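You operate a simulated robot arm through the tools that you are given. There is no shell and no other tool.

The job below is to be done with a simulated robot arm. You get a single attempt, and the scene is never put back.

JOB
Push the ORDERS strip all the way into the silver holder, then tighten the brass screw.
Fine: it lies on the feed plate; keep the holder clamped while you push; open the clamp after.

It is judged by the outcome, as a careful person would: the job done as asked, and still so three seconds after it is handed in. It fails if anything else is knocked over, pushed out of place, dropped, spilled or broken.

ROBOT AND FRAMES
A 6-joint arm with a fingered hand, fixed in place. Base frame: the origin is on the floor under the middle of its stand, x ahead of it, y to its left, z up; the work surface is at about z = 0.84. Units: m, degrees, N and s.
With the tool pointing down near the work surface it reaches from about 0.26 to 0.92 m from the base axis. Its first joint turns from -166.0 to 166.0 degrees. Payload 5 kg.
The TCP is the grasp point between the finger pads, 0.037 m short of the fingertips. In the tool frame z runs along the fingers and y along their closing line. The gripper opens to 0.124 m; its body begins 0.043 m behind the TCP. The gripper is a hand of 3 fingers: y runs from the thumb to the fingers, the wrist lies at [-0.021, -0.125, -0.215] in the tool frame, and closing takes about 1.5 s.
Orientation is told as [roll, pitch, yaw] about the base's x, y, z axes, in that order, counted from this pose: with the fingers straight down and the wrist toward the robot, the tool's x, y and z point along [0, 1, 0], [1, 0, 0] and [0, 0, -1] of the base frame.

CONTROLS
- The arm moves only by the tool jog_arm. Its argument "series" is a list of rows, each an object (a shift or turn left out is 0, a gripper value left out holds the last) with "linear": the shift along the base's x, y, z in units of 50 mm (1.0 is 50 mm), a list of three; "dr": the turn, a rotation vector about the base's x, y, z in units of 5 degrees (1.0 is 5 degrees), a list of three; "grip": the gripper command, from -1 (fully open) to 1 (shut), values between in proportion. In form: [{"linear": [x, y, z], "dr": [ax, ay, az], "grip": grip}, ...]. A call has 1 to 20 rows; each row shifts and turns the commanded pose from where the row before left it. A call with a number of a shift or a turn outside -1 to 1 is refused whole. A row lasts 0.2 s, in which the tool goes at most 0.05 m and 8.6 degrees; a call with a longer step from one row to the next is refused whole, and so is a gripper value outside its range. A pose out of reach is approached as far as the arm can. The call stops where the force on the tool passes 40 N (or 10 N more than at its start, if that is more) or the arm is blocked; 0.2 s more then pass. The fingers move at their own pace (about 0.072 m/s each) and stop on an object; they squeeze with about 22 N. The grip force told is the motor's: it shows also when the fingers shut on nothing. Time passes only in rows, and 0.2 s behind the last, so rows that do not move let the fingers close. It gives the time, the measured TCP pose, the force on the tool (base axes), the opening and the grip force at its end, in the units of the frame above (readings bear some noise), with the torque about the TCP (base axes, N m) and any sound that the robot's microphone picked up.
- Cameras (640 x 400 px; columns grow to the right, rows downward): "scene" is fixed at [0.411, 0.4893, 1.6073]; the picture's right is [-1.00, -0.00, 0.00], its down [-0.00, 0.60, -0.80] and it looks along [0.00, -0.80, -0.60] (base axes); focal length 355 px, centre (320, 200). "wrist" rides on the gripper at [0.072, -0.104, -0.154] in the tool frame; the picture's right is [-0.83, 0.26, -0.49], its down [-0.51, -0.72, 0.47] and it looks along [-0.23, 0.64, 0.73] (tool axes); focal length 243 px, centre (320, 200). There is no depth. A picture from a camera that has moved, and an enlarged one, comes with that camera's place and axes in the base frame and with its lens. The place of the scene camera against the robot may be out by one fixed shift of up to 0.018 m in any direction.
- capture(camera): a new picture of that camera. It takes no simulated time.
- preshape(shape): the hand has 3 fingers and takes this shape, open, in about a second: jaw (thumb against the fingers, like two jaws); tri (thumb and two fingers); tip (a fingertip pinch); poke (one finger out to press); point (the index stretched); flat (the hand flat); cup (the hand cupped); fist (a fist). The gripper value then closes the fingers along that shape, each until it touches; the sizes above hold for jaw. It gives what a move gives, with no picture.
- inspect(camera, box): a new picture of the part [left, top, right, bottom] of that camera's present view, enlarged. It takes no simulated time.
- finish_job(): hands the job in; it is judged then, once.

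Nothing tells you positions but the pictures and the camera data. Unless the task says otherwise, let go and move clear before handing in.

The tools are called after "Emit:" by a JSON object that holds its "method" and its "body". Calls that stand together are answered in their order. jog_arm: Moves the arm, as the interface text tells. Its arguments: {"type":"object","properties":{"series":{"type":"array","items":{"type":"object","properties":{"linear":{"type":"array","items":{"type":"number"}},"dr":{"type":"array","items":{"type":"number"}},"grip":{"type":"number"}}}}},"required":["series"]} The other tools are called the same way: preshape (shape) gives the hand a shape; capture (camera) takes a picture; inspect (camera, box) takes an enlarged picture of a part of a camera's view; finish_job () hands the job in.

At the start:

```text
time: 0.0
eef_pos: [0.6563, -0.3517, 1.1947]
orientation: [0.0, -0.1, 0.0]
ft_force: [0.3, 0.1, 0.8]
wrist_torque: [0.01, -0.01, 0.01]
gripper_width: 0.1234
grasp_force: 0.0
shape: jaw
```

scene: 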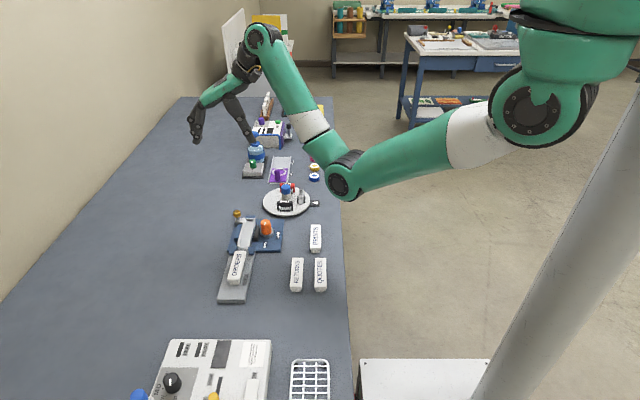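
wrist: 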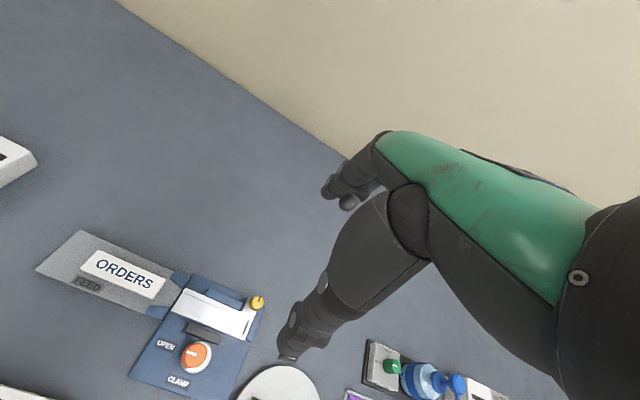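

I see a feed plate with the ORDERS strip on it, next to a blue fixture with the silver holder, an orange clamp knob (OPEN/CLAMP) and a brass screw at the far end. I'll take enlarged pictures before moving.

Emit:
{"method": "inspect", "body": {"camera": "scene", "box": [200, 190, 340, 310]}}

Emit:
{"method": "inspect", "body": {"camera": "wrist", "box": [20, 210, 300, 400]}}

```text
3.33 times, centred on (270, 250) of scene
camera zoom: at [0.411, 0.4893, 1.6073], right [-1.0, 0.0, 0.0], down [0.0, 0.6, -0.8], along [0.0, -0.8, -0.6], focal length 1182 px, centre (487, 33)
```

zoom: 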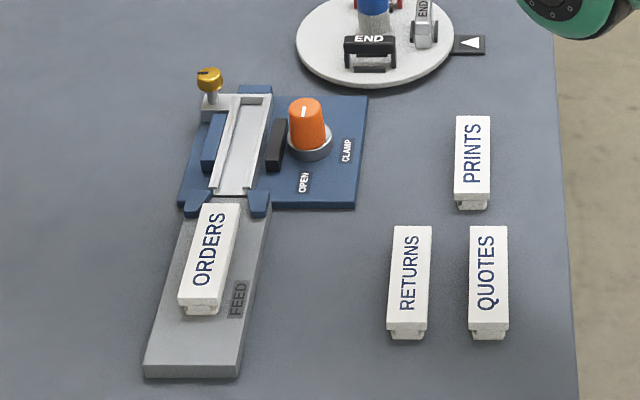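

```text
2.11 times, centred on (160, 305) of wrist
camera zoom: at [0.5533, -0.2787, 1.3475], right [0.26, -0.83, 0.49], down [-0.72, -0.51, -0.47], along [0.64, -0.23, -0.73], focal length 511 px, centre (657, -21)
```

zoom: 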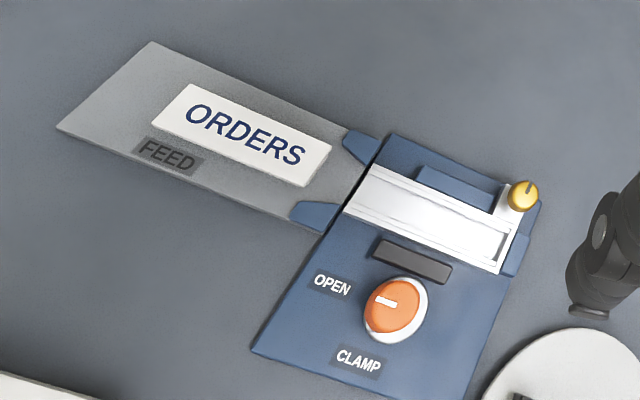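

The knob's white mark seems to point to OPEN (towards +y), and there is a gap between the black jaw and the holder, so the clamp may be open now. I'll lower the hand to get closer wrist views before deciding.

Emit:
{"method": "jog_arm", "body": {"series": [{"linear": [-0.353, 0.167, -0.45]}, {"linear": [-0.353, 0.167, -0.45]}, {"linear": [-0.353, 0.167, -0.45]}, {"linear": [-0.353, 0.167, -0.45]}, {"linear": [-0.353, 0.167, -0.45]}, {"linear": [-0.353, 0.167, -0.45]}, {"linear": [0, 0, 0]}]}}

Emit:
{"method": "capture", "body": {"camera": "wrist"}}

Emit:
{"method": "capture", "body": {"camera": "scene"}}

```text
time: 1.6
eef_pos: [0.5507, -0.3012, 1.0602]
orientation: [0.1, 0.0, 0.1]
ft_force: [0.0, 0.1, 0.1]
wrist_torque: [0.01, -0.02, -0.03]
gripper_width: 0.1236
grasp_force: 0.0
shape: jaw
```

```text
taken
camera wrist: at [0.4476, -0.2288, 1.213], right [0.26, -0.83, 0.49], down [-0.72, -0.51, -0.47], along [0.64, -0.23, -0.73], focal length 243 px, centre (320, 200)
```

wrist: 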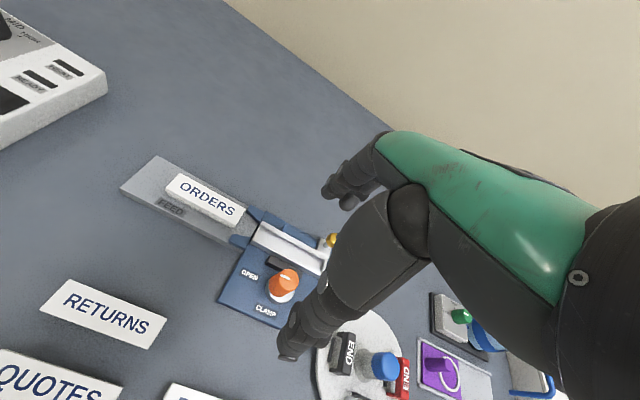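

```text
taken
```

scene: 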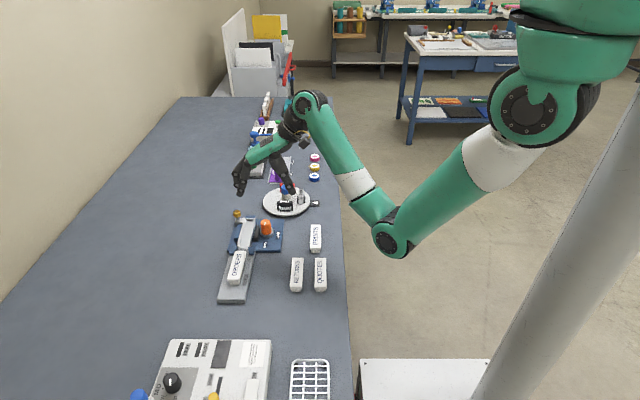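

The hand is now lower and the fixture is in the wrist view. I'll enlarge that part from both cameras.

Emit:
{"method": "inspect", "body": {"camera": "wrist", "box": [200, 190, 350, 340]}}

Emit:
{"method": "inspect", "body": {"camera": "scene", "box": [215, 200, 300, 260]}}

```text
2.67 times, centred on (275, 265) of wrist
camera zoom: at [0.4476, -0.2288, 1.213], right [0.26, -0.83, 0.49], down [-0.72, -0.51, -0.47], along [0.64, -0.23, -0.73], focal length 647 px, centre (440, 27)
```

zoom: 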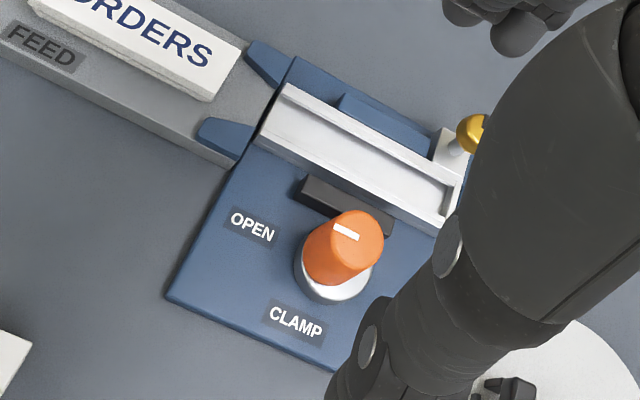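

```text
6.67 times, centred on (258, 230) of scene
camera zoom: at [0.411, 0.4893, 1.6073], right [-1.0, 0.0, 0.0], down [0.0, 0.6, -0.8], along [0.0, -0.8, -0.6], focal length 2364 px, centre (737, 0)
```

zoom: 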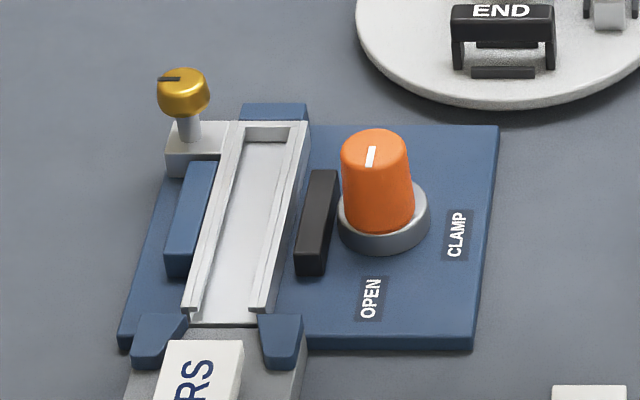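

The mark does point to OPEN, so I need to clamp first: about 90° counter-clockwise from above, from +y to -x. I put the knob at about (0.571, -0.323), top at z ≈ 0.90. Next I'll look at the hand itself to judge finger clearances.

Emit:
{"method": "inspect", "body": {"camera": "scene", "box": [215, 130, 345, 215]}}

Emit:
{"method": "inspect", "body": {"camera": "wrist", "box": [240, 100, 640, 400]}}

```text
4.71 times, centred on (280, 172) of scene
camera zoom: at [0.411, 0.4893, 1.6073], right [-1.0, 0.0, 0.0], down [0.0, 0.6, -0.8], along [0.0, -0.8, -0.6], focal length 1669 px, centre (508, 329)
```

zoom: 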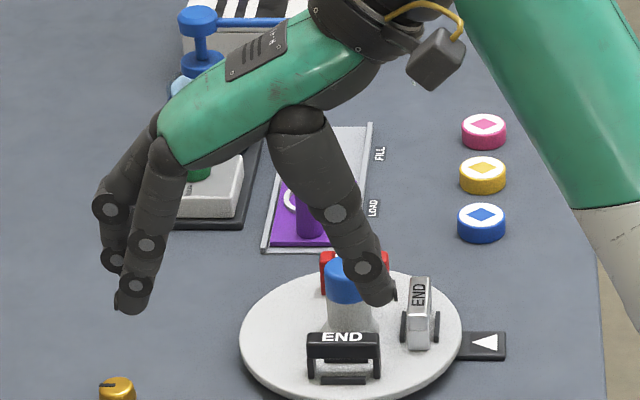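

```text
1.33 times, centred on (440, 250) of wrist
camera zoom: at [0.4476, -0.2288, 1.213], right [0.26, -0.83, 0.49], down [-0.72, -0.51, -0.47], along [0.64, -0.23, -0.73], focal length 324 px, centre (160, 133)
```

zoom: 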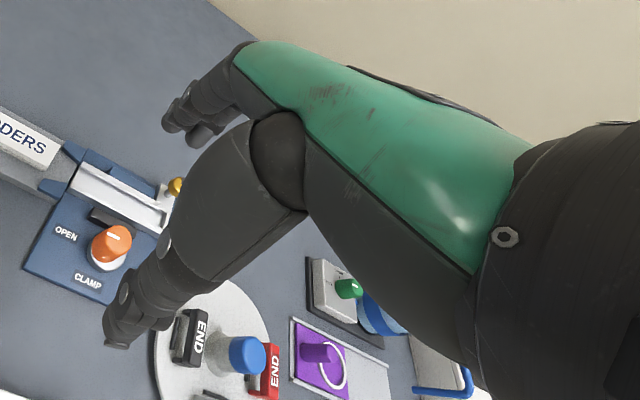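

The gap between finger and thumb is wide. I'll turn the hand to about yaw -70° so that I can later turn counter-clockwise 90° in one stroke, close it partway, and centre it over the knob at a safe height.

Emit:
{"method": "jog_arm", "body": {"series": [{"linear": [0.03, -0.03, 0], "dr": [0, 0, -1], "grip": -0.3}, {"linear": [0.03, -0.03, 0], "dr": [0, 0, -1]}, {"linear": [0.03, -0.03, 0], "dr": [0, 0, -1]}, {"linear": [0.03, -0.03, 0], "dr": [0, 0, -1]}, {"linear": [0.03, -0.03, 0], "dr": [0, 0, -1]}, {"linear": [0.03, -0.03, 0], "dr": [0, 0, -1]}, {"linear": [0.03, -0.03, 0], "dr": [0, 0, -1]}, {"linear": [0.03, -0.03, 0], "dr": [0, 0, -1]}, {"linear": [0.03, -0.03, 0], "dr": [0, 0, -1]}, {"linear": [0.03, -0.03, 0], "dr": [0, 0, -1]}, {"linear": [0.03, -0.03, 0], "dr": [0, 0, -1]}, {"linear": [0.03, -0.03, 0], "dr": [0, 0, -1]}, {"linear": [0.03, -0.03, 0], "dr": [0, 0, -1]}, {"linear": [0.03, -0.03, 0], "dr": [0, 0, -1]}, {"linear": [0, 0, 0]}]}}

Emit:
{"method": "capture", "body": {"camera": "wrist"}}

Emit:
{"method": "capture", "body": {"camera": "scene"}}

```text
time: 4.8
eef_pos: [0.5717, -0.3216, 1.0597]
orientation: [0.0, 0.1, -70.1]
ft_force: [0.2, 0.0, -0.5]
wrist_torque: [-0.01, 0.07, 0.03]
gripper_width: 0.0811
grasp_force: 0.1
shape: jaw
```

```text
taken
camera wrist: at [0.6057, -0.1995, 1.2132], right [-0.69, -0.53, 0.49], down [-0.72, 0.51, -0.47], along [0.0, -0.68, -0.73], focal length 243 px, centre (320, 200)
```

wrist: 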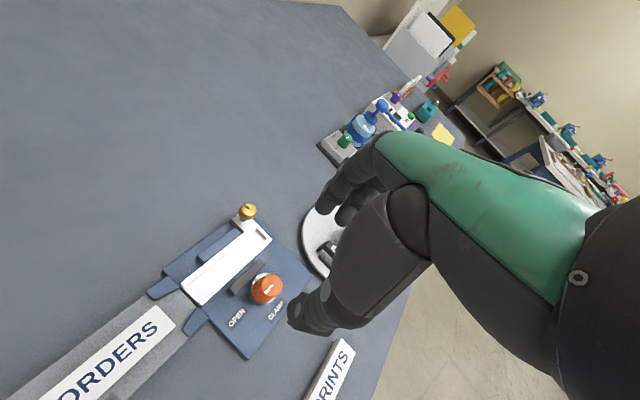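

```text
taken
```

scene: 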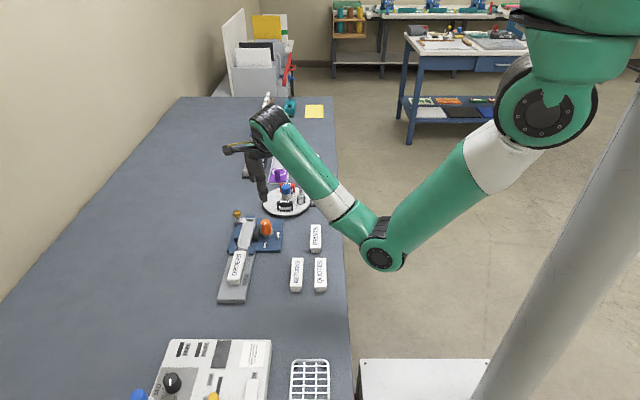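

The hand is over the knob area with a fresh viewing angle. I'll enlarge the fixture to triangulate the knob and screw more precisely.

Emit:
{"method": "inspect", "body": {"camera": "wrist", "box": [140, 190, 340, 360]}}

Emit:
{"method": "inspect", "body": {"camera": "scene", "box": [215, 140, 315, 260]}}

```text
2.35 times, centred on (240, 275) of wrist
camera zoom: at [0.6057, -0.1995, 1.2132], right [-0.69, -0.53, 0.49], down [-0.72, 0.51, -0.47], along [0.0, -0.68, -0.73], focal length 571 px, centre (508, 24)
```

zoom: 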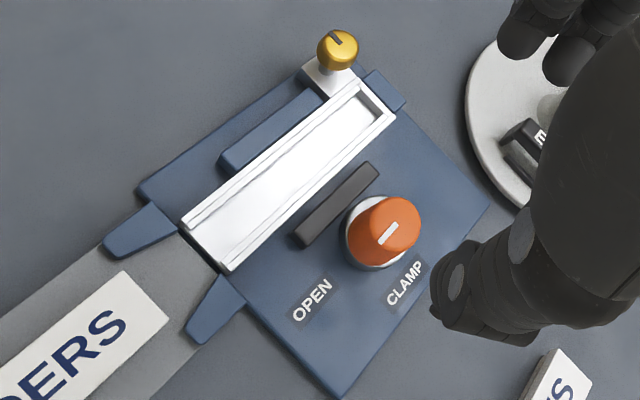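

```text
3.33 times, centred on (265, 200) of scene
camera zoom: at [0.411, 0.4893, 1.6073], right [-1.0, 0.0, 0.0], down [0.0, 0.6, -0.8], along [0.0, -0.8, -0.6], focal length 1182 px, centre (503, 200)
```

zoom: 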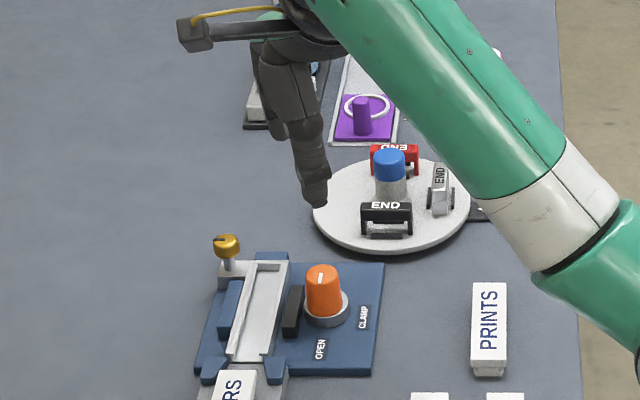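

The knob sits at about (0.570, -0.323) and the screw head at about (0.668, -0.377, 0.895). I'll descend around the orange knob, keeping the fingertips above the black jaw.

Emit:
{"method": "jog_arm", "body": {"series": [{"linear": [-0.03, -0.03, -0.6]}, {"linear": [0, 0, -0.6]}, {"linear": [0, 0, -0.6]}, {"linear": [0, 0, -0.6]}, {"linear": [0, 0, -0.4]}, {"linear": [0, 0, 0]}]}}

Emit:
{"method": "capture", "body": {"camera": "wrist"}}

Emit:
{"method": "inspect", "body": {"camera": "scene", "box": [215, 180, 315, 260]}}

```text
time: 6.2
eef_pos: [0.5706, -0.325, 0.9194]
orientation: [0.0, 0.0, -70.0]
ft_force: [-0.4, 0.9, 1.1]
wrist_torque: [-0.01, -0.02, 0.0]
gripper_width: 0.0808
grasp_force: 0.0
shape: jaw
```

```text
taken
camera wrist: at [0.6038, -0.2024, 1.0723], right [-0.69, -0.53, 0.49], down [-0.72, 0.5, -0.47], along [0.0, -0.68, -0.73], focal length 243 px, centre (320, 200)
```

wrist: 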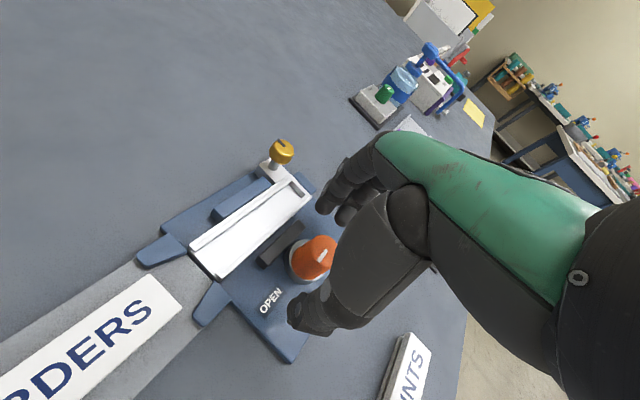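

```text
5.00 times, centred on (265, 220) of scene
camera zoom: at [0.411, 0.4893, 1.6073], right [-1.0, 0.0, 0.0], down [0.0, 0.6, -0.8], along [0.0, -0.8, -0.6], focal length 1773 px, centre (595, 100)
```

zoom: 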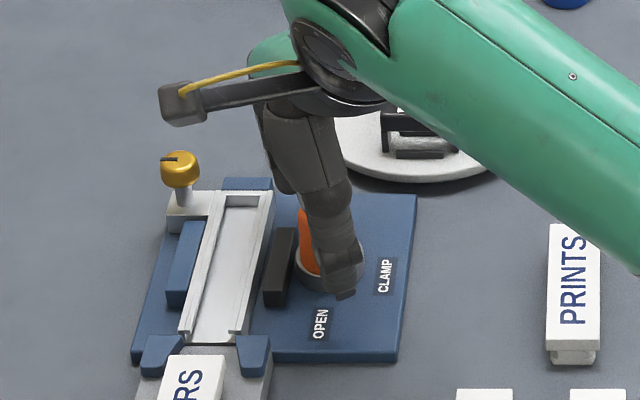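

The knob is centred between thumb and fingers. I'll go down another 8 mm and close on it.

Emit:
{"method": "jog_arm", "body": {"series": [{"linear": [-0.01, 0.02, -0.16]}, {"grip": 1}, {}, {}, {}, {}, {}, {}]}}

Emit:
{"method": "capture", "body": {"camera": "wrist"}}

Emit:
{"method": "inspect", "body": {"camera": "scene", "box": [215, 180, 315, 260]}}

```text
time: 8.0
eef_pos: [0.5696, -0.324, 0.9112]
orientation: [0.0, -0.1, -70.0]
ft_force: [0.6, 1.4, -1.9]
wrist_torque: [0.01, -0.04, 0.0]
gripper_width: 0.0222
grasp_force: 22.2
shape: jaw
```

```text
taken
camera wrist: at [0.6032, -0.201, 1.0639], right [-0.69, -0.53, 0.49], down [-0.72, 0.5, -0.47], along [0.0, -0.68, -0.73], focal length 243 px, centre (320, 200)
```

wrist: 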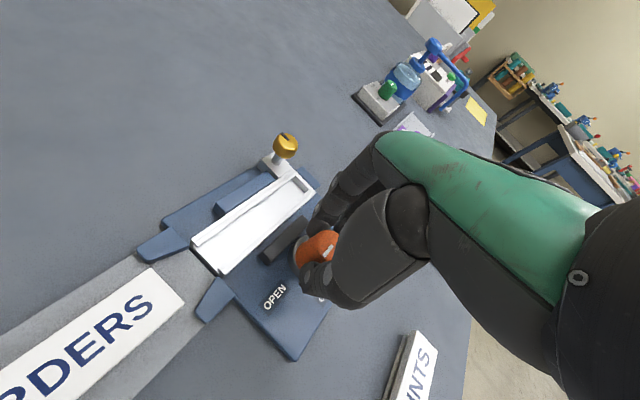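

```text
5.00 times, centred on (265, 220) of scene
camera zoom: at [0.411, 0.4893, 1.6073], right [-1.0, 0.0, 0.0], down [0.0, 0.6, -0.8], along [0.0, -0.8, -0.6], focal length 1773 px, centre (595, 100)
```

zoom: 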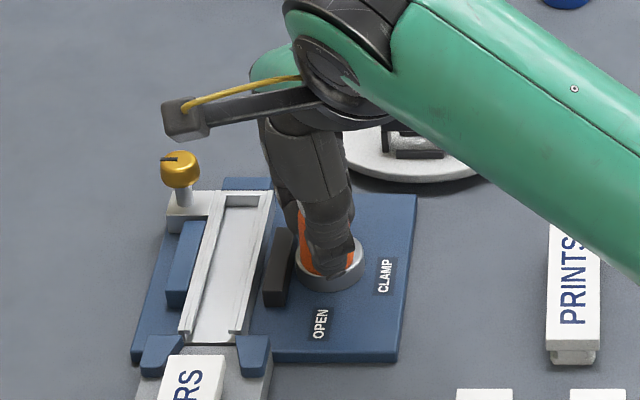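

Gripped with 22 N and no side load. Now I'll turn counter-clockwise, in parts, watching the torque.

Emit:
{"method": "jog_arm", "body": {"series": [{"dr": [0, 0, 0.8]}, {"dr": [0, 0, 0.8]}, {"dr": [0, 0, 0.8]}, {"dr": [0, 0, 0.8]}, {"dr": [0, 0, 0.8]}, {}]}}

Emit:
{"method": "capture", "body": {"camera": "wrist"}}

```text
time: 9.4
eef_pos: [0.5697, -0.3231, 0.9104]
orientation: [-0.1, 0.0, -50.0]
ft_force: [-4.6, 1.1, 0.8]
wrist_torque: [0.03, 0.17, -0.01]
gripper_width: 0.0222
grasp_force: 21.9
shape: jaw
```

```text
taken
camera wrist: at [0.5592, -0.1967, 1.0636], right [-0.47, -0.73, 0.49], down [-0.85, 0.23, -0.47], along [0.23, -0.64, -0.73], focal length 243 px, centre (320, 200)
```

wrist: 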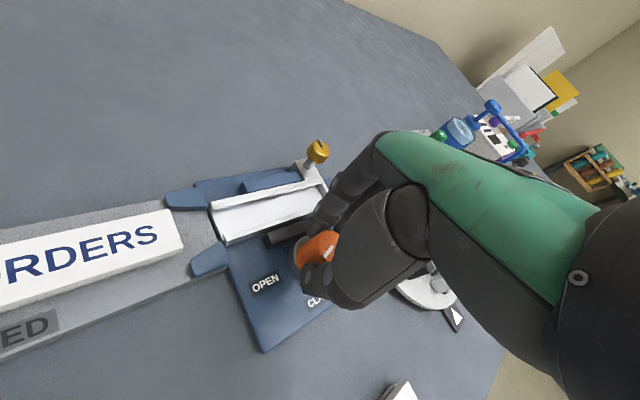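

The mark stays fixed relative to the hand, so the knob is turning with it. I'll continue.

Emit:
{"method": "jog_arm", "body": {"series": [{"dr": [0, 0, 0.8]}, {"dr": [0, 0, 0.8]}, {"dr": [0, 0, 0.8]}, {"dr": [0, 0, 0.8]}, {"dr": [0, 0, 0.8]}, {"dr": [0, 0, 0.8]}, {"dr": [0, 0, 0.8]}, {"dr": [0, 0, 0.8]}, {"dr": [0, 0, 0.8]}, {"dr": [0, 0, 0.8]}, {}]}}

Emit:
{"method": "capture", "body": {"camera": "wrist"}}

Emit:
{"method": "inspect", "body": {"camera": "scene", "box": [215, 180, 315, 260]}}

```text
time: 11.8
eef_pos: [0.5697, -0.323, 0.911]
orientation: [0.0, 0.0, -10.1]
ft_force: [-10.2, -0.2, -5.6]
wrist_torque: [0.03, 0.34, -0.03]
gripper_width: 0.0218
grasp_force: 22.3
shape: jaw
```

```text
taken
camera wrist: at [0.4806, -0.2334, 1.0642], right [0.11, -0.86, 0.49], down [-0.8, -0.37, -0.47], along [0.59, -0.34, -0.73], focal length 243 px, centre (320, 200)
```

wrist: 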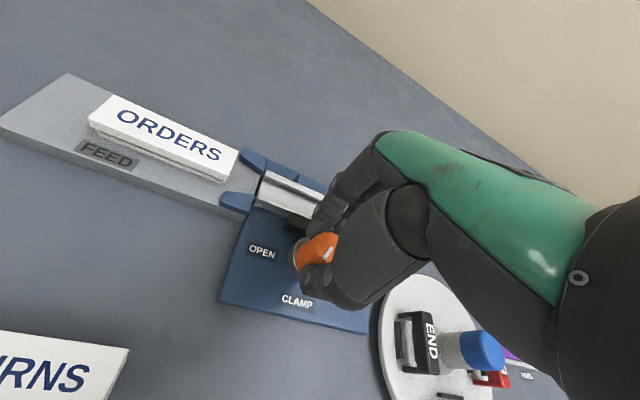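

```text
5.00 times, centred on (265, 220) of scene
camera zoom: at [0.411, 0.4893, 1.6073], right [-1.0, 0.0, 0.0], down [0.0, 0.6, -0.8], along [0.0, -0.8, -0.6], focal length 1773 px, centre (595, 100)
```

zoom: 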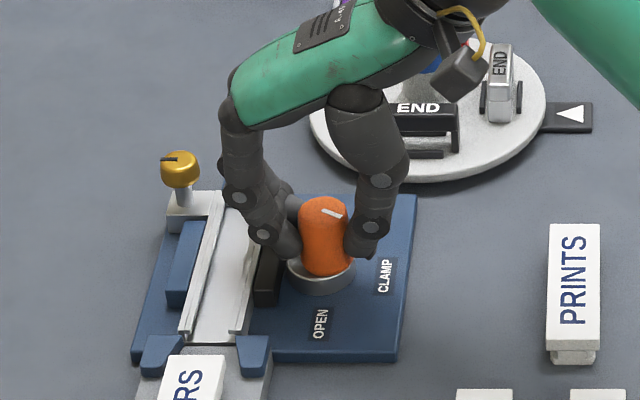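

About 60° turned, and the mark is moving towards CLAMP. There is a small -x side load, so I'll shift the hand 1 mm to relieve it and finish the turn.

Emit:
{"method": "jog_arm", "body": {"series": [{"linear": [-0.02, 0, 0], "dr": [0, 0, 0.6]}, {"linear": [-0.01, 0, 0], "dr": [0, 0, 0.8]}, {"dr": [0, 0, 0.8]}, {"dr": [0, 0, 0.8]}, {"dr": [0, 0, 0.8]}, {}]}}

Emit:
{"method": "capture", "body": {"camera": "wrist"}}

Emit:
{"method": "inspect", "body": {"camera": "scene", "box": [215, 180, 315, 260]}}

```text
time: 13.2
eef_pos: [0.568, -0.322, 0.9109]
orientation: [0.0, 0.0, 9.0]
ft_force: [-3.3, -0.3, -9.8]
wrist_torque: [0.01, 0.06, 0.03]
gripper_width: 0.0218
grasp_force: 21.9
shape: jaw
```

```text
taken
camera wrist: at [0.4549, -0.2675, 1.0646], right [0.39, -0.78, 0.49], down [-0.63, -0.61, -0.47], along [0.67, -0.13, -0.73], focal length 243 px, centre (320, 200)
```

wrist: 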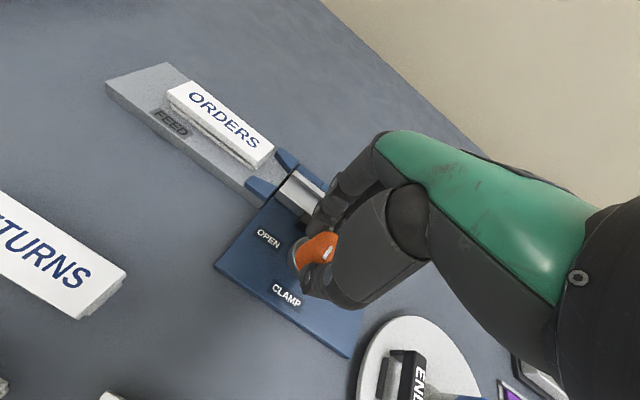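

```text
5.00 times, centred on (265, 220) of scene
camera zoom: at [0.411, 0.4893, 1.6073], right [-1.0, 0.0, 0.0], down [0.0, 0.6, -0.8], along [0.0, -0.8, -0.6], focal length 1773 px, centre (595, 100)
```

zoom: 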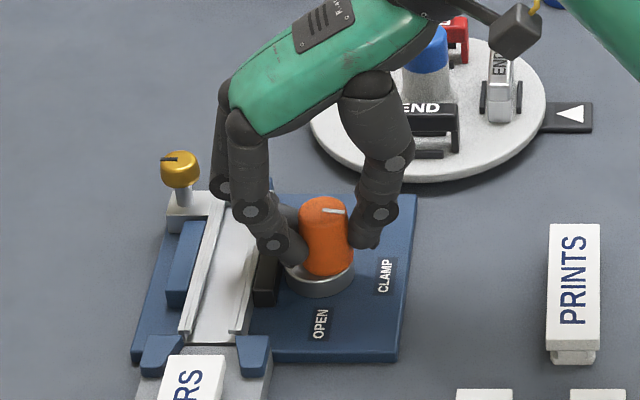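

About 79° turned; the black jaw has moved closer to the holder. I'll do the last 11°.

Emit:
{"method": "jog_arm", "body": {"series": [{"linear": [0, 0, -0.01], "dr": [0, 0, 0.6]}, {"linear": [0, 0, -0.01], "dr": [0, 0, 0.6]}, {"dr": [0, 0, 0.6]}, {"dr": [0, 0, 0.4]}, {}]}}

Emit:
{"method": "inspect", "body": {"camera": "wrist", "box": [200, 150, 400, 320]}}

Emit:
{"method": "inspect", "body": {"camera": "scene", "box": [215, 180, 315, 260]}}

```text
time: 14.4
eef_pos: [0.5681, -0.3227, 0.9103]
orientation: [-0.1, 0.0, 20.0]
ft_force: [-9.3, -1.2, 1.9]
wrist_torque: [-0.04, 0.32, -0.07]
gripper_width: 0.0219
grasp_force: 21.9
shape: jaw
```

```text
2.35 times, centred on (300, 235) of wrist
camera zoom: at [0.4465, -0.2904, 1.0639], right [0.53, -0.69, 0.49], down [-0.5, -0.72, -0.47], along [0.68, 0.0, -0.73], focal length 571 px, centre (367, 118)
```

zoom: 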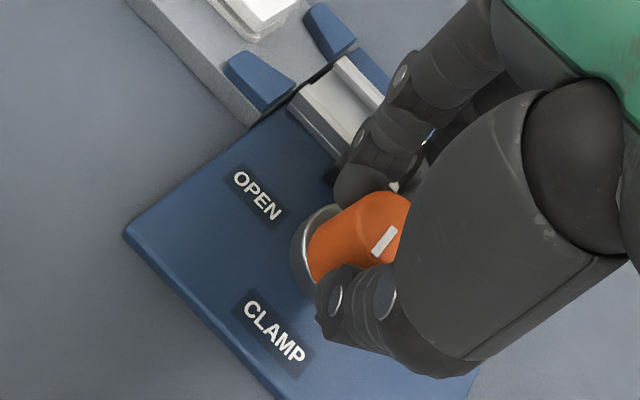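

```text
5.00 times, centred on (265, 220) of scene
camera zoom: at [0.411, 0.4893, 1.6073], right [-1.0, 0.0, 0.0], down [0.0, 0.6, -0.8], along [0.0, -0.8, -0.6], focal length 1773 px, centre (595, 100)
```

zoom: 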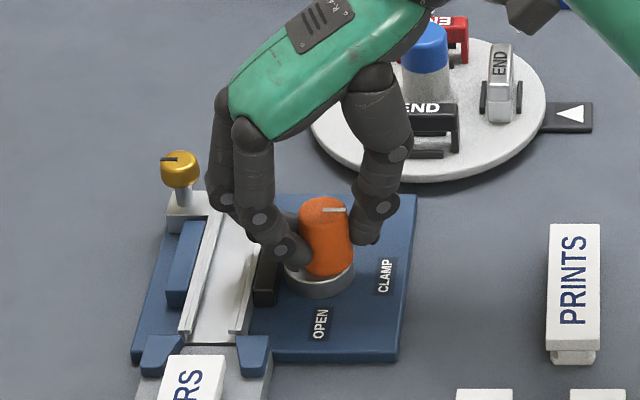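

The mark is now square on to CLAMP (-x). I'll nudge a few degrees more to feel whether it is at its stop.

Emit:
{"method": "jog_arm", "body": {"series": [{"dr": [0, 0, 0.5]}, {"dr": [0, 0, 0.5]}, {}]}}

Emit:
{"method": "inspect", "body": {"camera": "wrist", "box": [200, 150, 400, 320]}}

Emit:
{"method": "inspect", "body": {"camera": "scene", "box": [235, 205, 295, 255]}}

```text
time: 15.2
eef_pos: [0.5683, -0.3243, 0.9106]
orientation: [0.0, -0.1, 25.0]
ft_force: [-4.2, -4.1, 3.6]
wrist_torque: [-0.12, 0.21, -0.15]
gripper_width: 0.022
grasp_force: 21.9
shape: jaw
```

```text
2.35 times, centred on (300, 235) of wrist
camera zoom: at [0.444, -0.3014, 1.0637], right [0.59, -0.64, 0.49], down [-0.44, -0.77, -0.47], along [0.68, 0.06, -0.73], focal length 571 px, centre (367, 118)
```

zoom: 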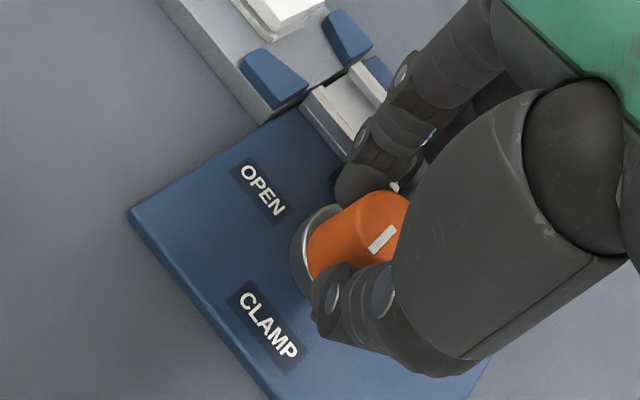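

```text
8.00 times, centred on (265, 230) of scene
camera zoom: at [0.411, 0.4893, 1.6073], right [-1.0, 0.0, 0.0], down [0.0, 0.6, -0.8], along [0.0, -0.8, -0.6], focal length 2837 px, centre (760, -40)
```

zoom: 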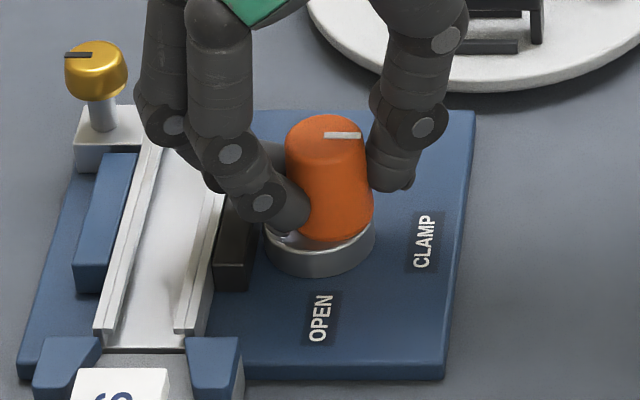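

The torque rises and the mark no longer moves, so the clamp is at its stop and the jaw is against the holder. I'll open slightly, lift clear, and check it.

Emit:
{"method": "jog_arm", "body": {"series": [{"grip": 0.1}, {}, {}, {"linear": [0, 0, 0.2]}, {"linear": [0, 0, 0.6]}, {"linear": [0, 0, 0.8]}, {"linear": [-0.4, 0, 0.8]}, {"linear": [-0.6, 0, 0.6]}, {"linear": [-0.6, 0, 0.4]}, {}]}}

Emit:
{"method": "capture", "body": {"camera": "wrist"}}

Emit:
{"method": "inspect", "body": {"camera": "scene", "box": [215, 180, 315, 260]}}

```text
time: 17.4
eef_pos: [0.5091, -0.3265, 1.0597]
orientation: [0.0, -0.2, 24.9]
ft_force: [0.2, 1.2, -0.8]
wrist_torque: [-0.02, 0.03, -0.02]
gripper_width: 0.0556
grasp_force: 0.1
shape: jaw
out of reach, approached as far as the arm can: row 9
```

```text
taken
camera wrist: at [0.3845, -0.3039, 1.2131], right [0.59, -0.64, 0.49], down [-0.44, -0.76, -0.47], along [0.68, 0.06, -0.73], focal length 243 px, centre (320, 200)
```

wrist: 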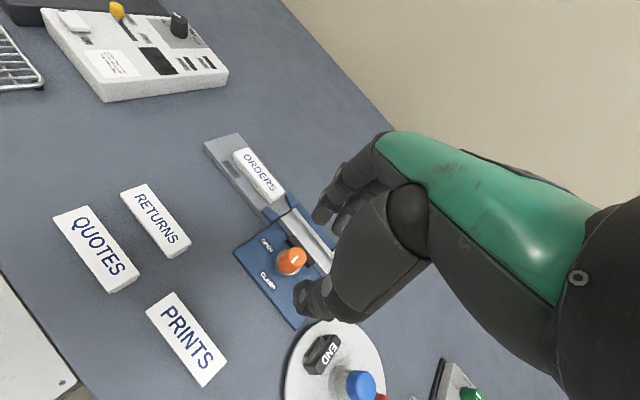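

```text
5.00 times, centred on (265, 220) of scene
camera zoom: at [0.411, 0.4893, 1.6073], right [-1.0, 0.0, 0.0], down [0.0, 0.6, -0.8], along [0.0, -0.8, -0.6], focal length 1773 px, centre (595, 100)
```

zoom: 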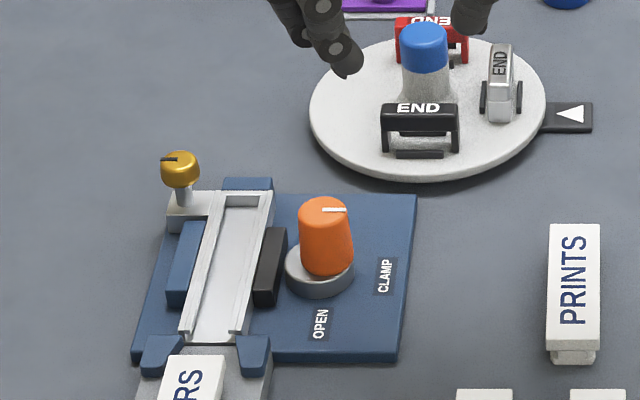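

The clamp is now closed: the black jaw touches the silver holder. Next I'll return to yaw 0 and move over the feed plate to look at the strip closely.

Emit:
{"method": "jog_arm", "body": {"series": [{"linear": [0.2, 0.4, 0], "dr": [0, 0, -1]}, {"linear": [0.3, 0.6, 0], "dr": [0, 0, -1]}, {"linear": [0.3, 0.6, 0], "dr": [0, 0, -1]}, {"linear": [0.3, 0.6, 0], "dr": [0, 0, -1]}, {"linear": [0.3, 0.6, 0], "dr": [0, 0, -1]}, {"linear": [0.3, 0.6, 0]}, {"linear": [0.1, 0.6, 0]}, {"linear": [0, 0.5, 0]}, {}]}}

Emit:
{"method": "capture", "body": {"camera": "wrist"}}

Emit:
{"method": "capture", "body": {"camera": "scene"}}

```text
time: 19.4
eef_pos: [0.5987, -0.0995, 1.0599]
orientation: [0.0, 0.0, 0.0]
ft_force: [0.0, 0.6, 0.5]
wrist_torque: [0.03, 0.0, 0.02]
gripper_width: 0.0552
grasp_force: 0.0
shape: jaw
```

```text
taken
camera wrist: at [0.4958, -0.0267, 1.2124], right [0.26, -0.83, 0.49], down [-0.72, -0.51, -0.47], along [0.64, -0.23, -0.73], focal length 243 px, centre (320, 200)
```

wrist: 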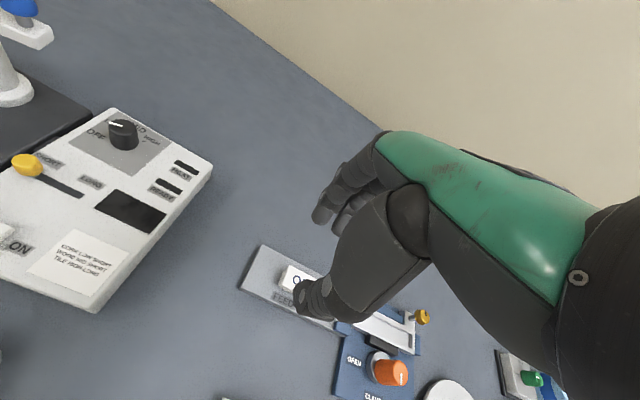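

```text
taken
```

scene: 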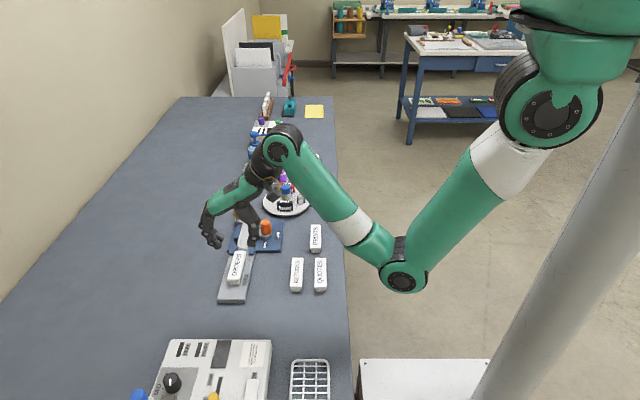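

Now I'll try the "poke" hand shape here, well clear of everything, to see what it looks like.

Emit:
{"method": "preshape", "body": {"shape": "poke"}}

Emit:
{"method": "inspect", "body": {"camera": "scene", "box": [180, 110, 340, 310]}}

Emit:
{"method": "capture", "body": {"camera": "wrist"}}

```text
time: 20.3
eef_pos: [0.599, -0.0996, 1.0586]
orientation: [0.0, 0.0, 0.1]
ft_force: [0.4, -0.1, 0.1]
wrist_torque: [0.0, 0.02, 0.02]
gripper_width: 0.0
grasp_force: 0.2
shape: poke
```

```text
2.00 times, centred on (260, 210) of scene
camera zoom: at [0.411, 0.4893, 1.6073], right [-1.0, 0.0, 0.0], down [0.0, 0.6, -0.8], along [0.0, -0.8, -0.6], focal length 709 px, centre (440, 180)
```

zoom: 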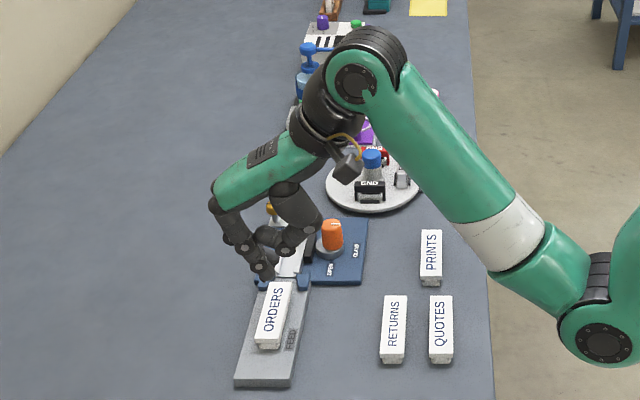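

```text
taken
camera wrist: at [0.4957, -0.027, 1.2123], right [0.26, -0.83, 0.49], down [-0.72, -0.51, -0.47], along [0.64, -0.23, -0.73], focal length 243 px, centre (320, 200)
```

wrist: 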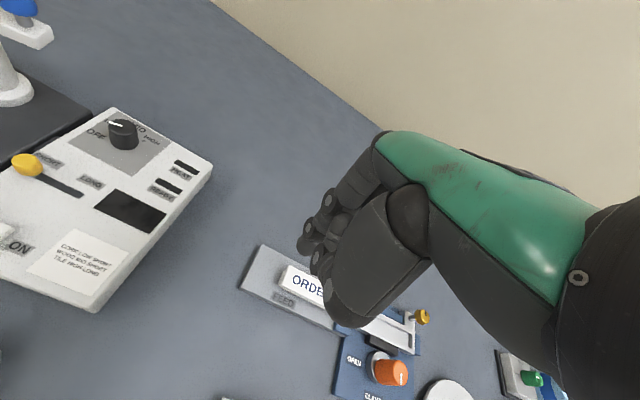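

I'll zoom in on the poke shape to see where its fingertip is, and look at the strip again.

Emit:
{"method": "inspect", "body": {"camera": "scene", "box": [215, 180, 275, 260]}}

Emit:
{"method": "inspect", "body": {"camera": "wrist", "box": [220, 170, 440, 340]}}

```text
5.00 times, centred on (245, 220) of scene
camera zoom: at [0.411, 0.4893, 1.6073], right [-1.0, 0.0, 0.0], down [0.0, 0.6, -0.8], along [0.0, -0.8, -0.6], focal length 1773 px, centre (695, 100)
```

zoom: 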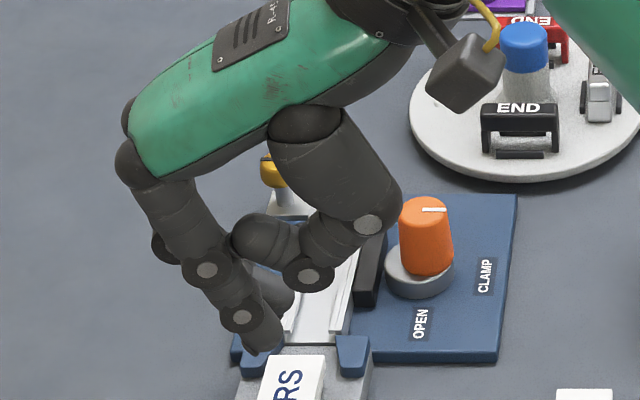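

```text
2.35 times, centred on (330, 255) of wrist
camera zoom: at [0.4957, -0.027, 1.2123], right [0.26, -0.83, 0.49], down [-0.72, -0.51, -0.47], along [0.64, -0.23, -0.73], focal length 571 px, centre (296, 71)
```

zoom: 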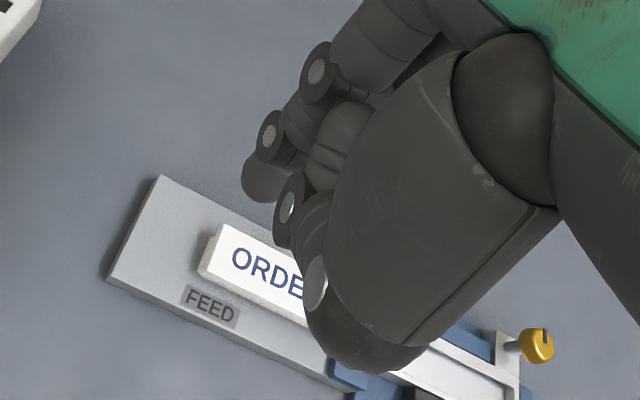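

The poke finger is only slightly proud of the curled thumb. I'll compare with "point", which may leave more clearance.

Emit:
{"method": "preshape", "body": {"shape": "point"}}

Emit:
{"method": "inspect", "body": {"camera": "scene", "box": [200, 170, 275, 260]}}

Emit:
{"method": "inspect", "body": {"camera": "wrist", "box": [220, 140, 440, 340]}}

```text
time: 21.2
eef_pos: [0.5989, -0.0996, 1.0595]
orientation: [0.0, 0.0, -0.1]
ft_force: [0.4, 0.6, 0.0]
wrist_torque: [-0.02, 0.0, -0.01]
gripper_width: 0.0001
grasp_force: 0.0
shape: point
```

```text
4.44 times, centred on (238, 215) of scene
camera zoom: at [0.411, 0.4893, 1.6073], right [-1.0, 0.0, 0.0], down [0.0, 0.6, -0.8], along [0.0, -0.8, -0.6], focal length 1576 px, centre (687, 133)
```

zoom: 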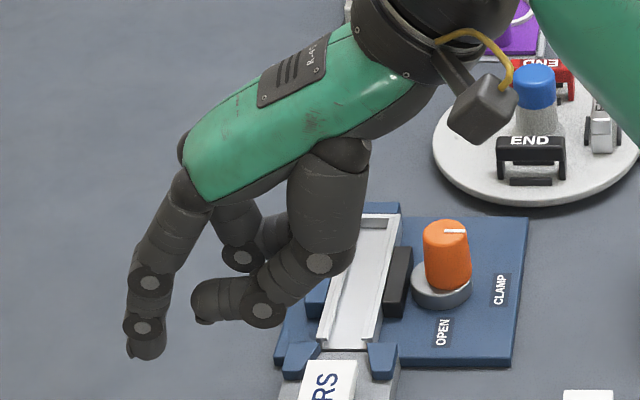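

```text
2.00 times, centred on (330, 240) of wrist
camera zoom: at [0.4957, -0.027, 1.2124], right [0.26, -0.83, 0.49], down [-0.72, -0.51, -0.47], along [0.64, -0.23, -0.73], focal length 485 px, centre (300, 120)
```

zoom: 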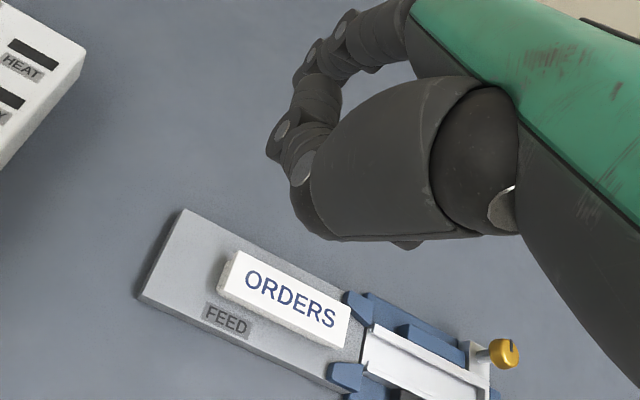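

"Point" sticks the index finger well out from the rest of the hand, which is good for pushing. I'll turn to yaw -90° so the index leads towards -y and the hand trails behind the strip, away from the fixture.

Emit:
{"method": "jog_arm", "body": {"series": [{"linear": [0.03, 0.133, 0], "dr": [0, 0, -1]}, {"linear": [0.03, 0.133, 0], "dr": [0, 0, -1]}, {"linear": [0.03, 0.133, 0], "dr": [0, 0, -1]}, {"linear": [0.03, 0.133, 0], "dr": [0, 0, -1]}, {"linear": [0.03, 0.133, 0], "dr": [0, 0, -1]}, {"linear": [0.03, 0.133, 0], "dr": [0, 0, -1]}, {"linear": [0.03, 0.133, 0], "dr": [0, 0, -1]}, {"linear": [0.03, 0.133, 0], "dr": [0, 0, -1]}, {"linear": [0.03, 0.133, 0], "dr": [0, 0, -1]}, {"linear": [0.03, 0.133, 0], "dr": [0, 0, -1]}, {"linear": [0.03, 0.133, 0], "dr": [0, 0, -1]}, {"linear": [0.03, 0.133, 0], "dr": [0, 0, -1]}, {"linear": [0.03, 0.133, 0], "dr": [0, 0, -1]}, {"linear": [0.03, 0.133, 0], "dr": [0, 0, -1]}, {"linear": [0.03, 0.133, 0], "dr": [0, 0, -1]}, {"linear": [0.03, 0.133, 0], "dr": [0, 0, -1]}, {"linear": [0.03, 0.133, 0], "dr": [0, 0, -1]}, {"linear": [0.03, 0.133, 0], "dr": [0, 0, -1]}, {}]}}

Emit:
{"method": "capture", "body": {"camera": "wrist"}}

Emit:
{"method": "capture", "body": {"camera": "scene"}}

```text
time: 25.2
eef_pos: [0.6828, -0.0185, 0.9729]
orientation: [0.2, -0.1, -89.9]
ft_force: [0.5, 0.6, -0.1]
wrist_torque: [-0.04, -0.03, -0.02]
gripper_width: 0.0
grasp_force: 0.0
shape: point
out of reach, approached as far as the arm can: row 13, 14, 15, 16, 17, 18
```

```text
taken
camera wrist: at [0.7562, 0.0864, 1.1264], right [-0.83, -0.26, 0.49], down [-0.51, 0.72, -0.47], along [-0.23, -0.64, -0.73], focal length 243 px, centre (320, 200)
```

wrist: 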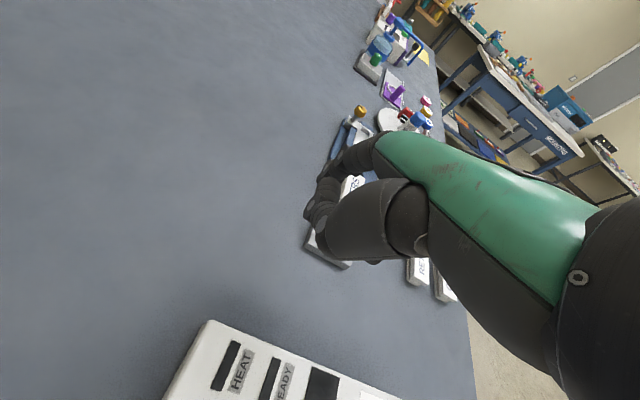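

```text
taken
```

scene: 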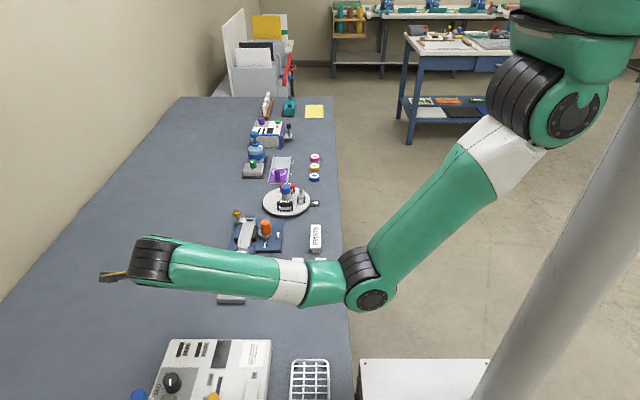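

That yaw was beyond reach at this spot and the arm sagged low, though there was no contact force. I'll turn back to about -60° and rise at the same time.

Emit:
{"method": "jog_arm", "body": {"series": [{"linear": [-0.2, 0, 0.3], "dr": [0, 0, 1]}, {"linear": [-0.2, 0, 0.3], "dr": [0, 0, 1]}, {"linear": [-0.2, 0, 0.3], "dr": [0, 0, 1]}, {"linear": [-0.2, 0, 0.3], "dr": [0, 0, 1]}, {"linear": [-0.2, 0, 0.3], "dr": [0, 0, 1]}, {"linear": [-0.2, 0, 0.3], "dr": [0, 0, 1]}, {}]}}

Emit:
{"method": "capture", "body": {"camera": "wrist"}}

Emit:
{"method": "capture", "body": {"camera": "scene"}}

```text
time: 26.8
eef_pos: [0.6233, -0.0198, 1.0619]
orientation: [0.1, -0.2, -59.8]
ft_force: [-0.3, 0.2, 0.3]
wrist_torque: [0.02, 0.01, 0.01]
gripper_width: 0.0
grasp_force: 0.1
shape: point
```

```text
taken
camera wrist: at [0.6348, 0.1073, 1.2157], right [-0.59, -0.64, 0.49], down [-0.8, 0.37, -0.47], along [0.12, -0.67, -0.73], focal length 243 px, centre (320, 200)
```

wrist: 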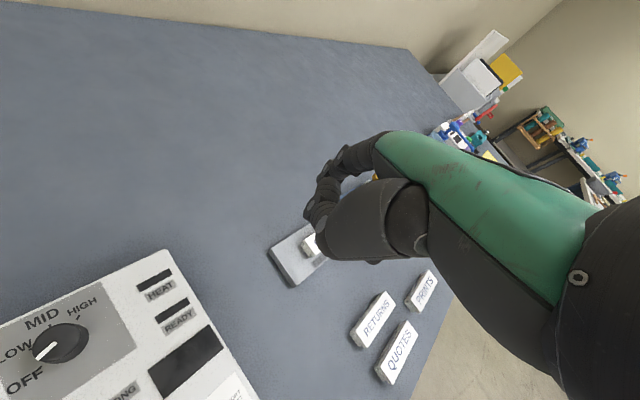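

```text
taken
```

scene: 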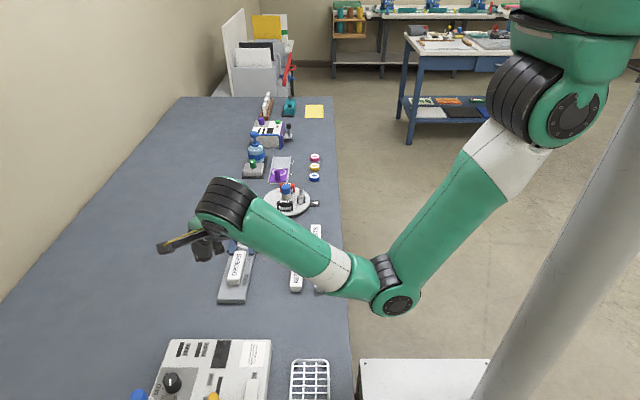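

Nothing was disturbed. I'll use a more comfortable yaw of -45°, which still keeps the hand behind and to the side of the strip, and check the fingertip position there.

Emit:
{"method": "jog_arm", "body": {"series": [{"linear": [-0.3, 0, 0], "dr": [0, 0, 1]}, {"linear": [-0.3, 0, 0], "dr": [0, 0, 1]}, {"linear": [-0.3, 0, 0], "dr": [0, 0, 1]}, {"linear": [-0.3, 0, -0.2]}, {"linear": [0, 0, -0.4]}, {"linear": [0, 0, -0.4]}, {}]}}

Emit:
{"method": "capture", "body": {"camera": "wrist"}}

Emit:
{"method": "inspect", "body": {"camera": "scene", "box": [160, 170, 320, 310]}}

```text
time: 28.4
eef_pos: [0.5639, -0.0175, 1.014]
orientation: [0.0, 0.0, -45.0]
ft_force: [-0.3, 0.0, -0.2]
wrist_torque: [0.0, 0.06, 0.01]
gripper_width: 0.0003
grasp_force: 0.0
shape: point
```

```text
taken
camera wrist: at [0.5421, 0.1069, 1.167], right [-0.4, -0.77, 0.49], down [-0.87, 0.15, -0.47], along [0.29, -0.62, -0.73], focal length 243 px, centre (320, 200)
```

wrist: 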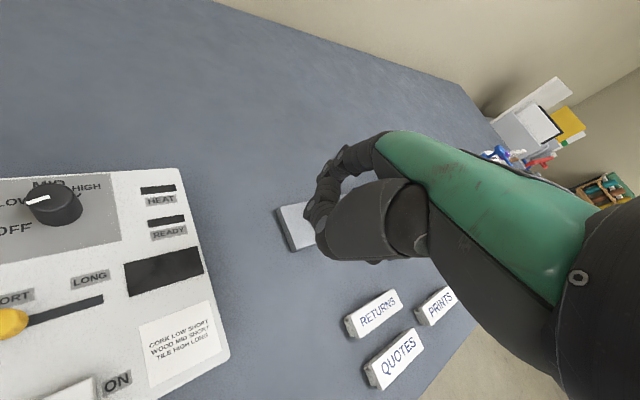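

```text
2.86 times, centred on (240, 240) of scene
camera zoom: at [0.411, 0.4893, 1.6073], right [-1.0, 0.0, 0.0], down [0.0, 0.6, -0.8], along [0.0, -0.8, -0.6], focal length 1013 px, centre (549, 86)
```

zoom: 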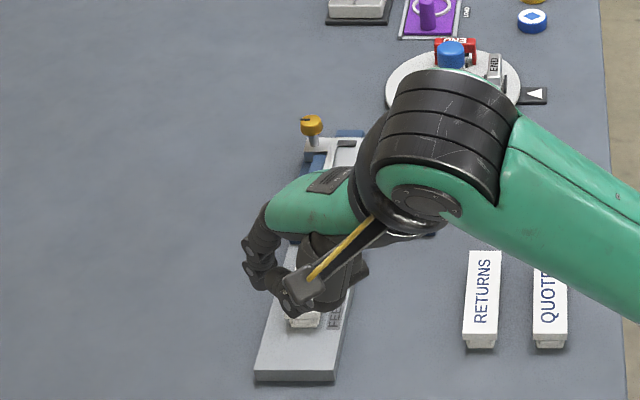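

I'll zoom on the hand to work out which part is the index tip.

Emit:
{"method": "inspect", "body": {"camera": "scene", "box": [210, 230, 280, 310]}}

Emit:
{"method": "inspect", "body": {"camera": "wrist", "box": [250, 130, 430, 280]}}

```text
5.00 times, centred on (245, 270) of scene
camera zoom: at [0.411, 0.4893, 1.6073], right [-1.0, 0.0, 0.0], down [0.0, 0.6, -0.8], along [0.0, -0.8, -0.6], focal length 1773 px, centre (695, -150)
```

zoom: 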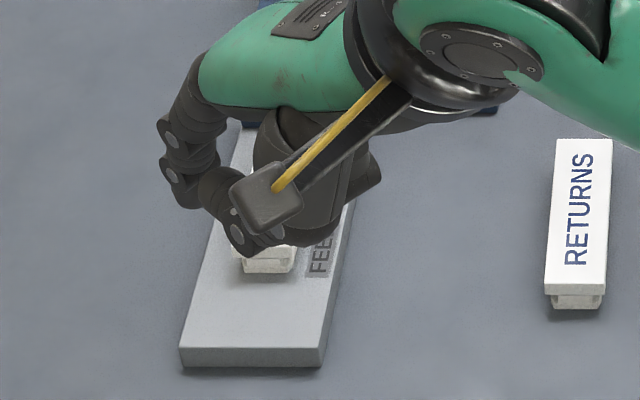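

```text
2.67 times, centred on (340, 205) of wrist
camera zoom: at [0.5421, 0.1069, 1.167], right [-0.4, -0.77, 0.49], down [-0.87, 0.15, -0.47], along [0.29, -0.62, -0.73], focal length 647 px, centre (267, 187)
```

zoom: 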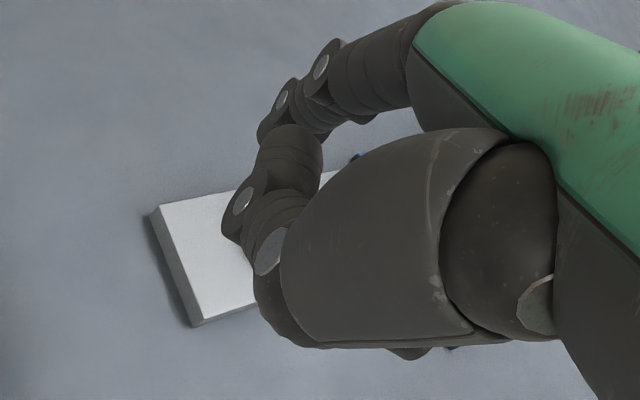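

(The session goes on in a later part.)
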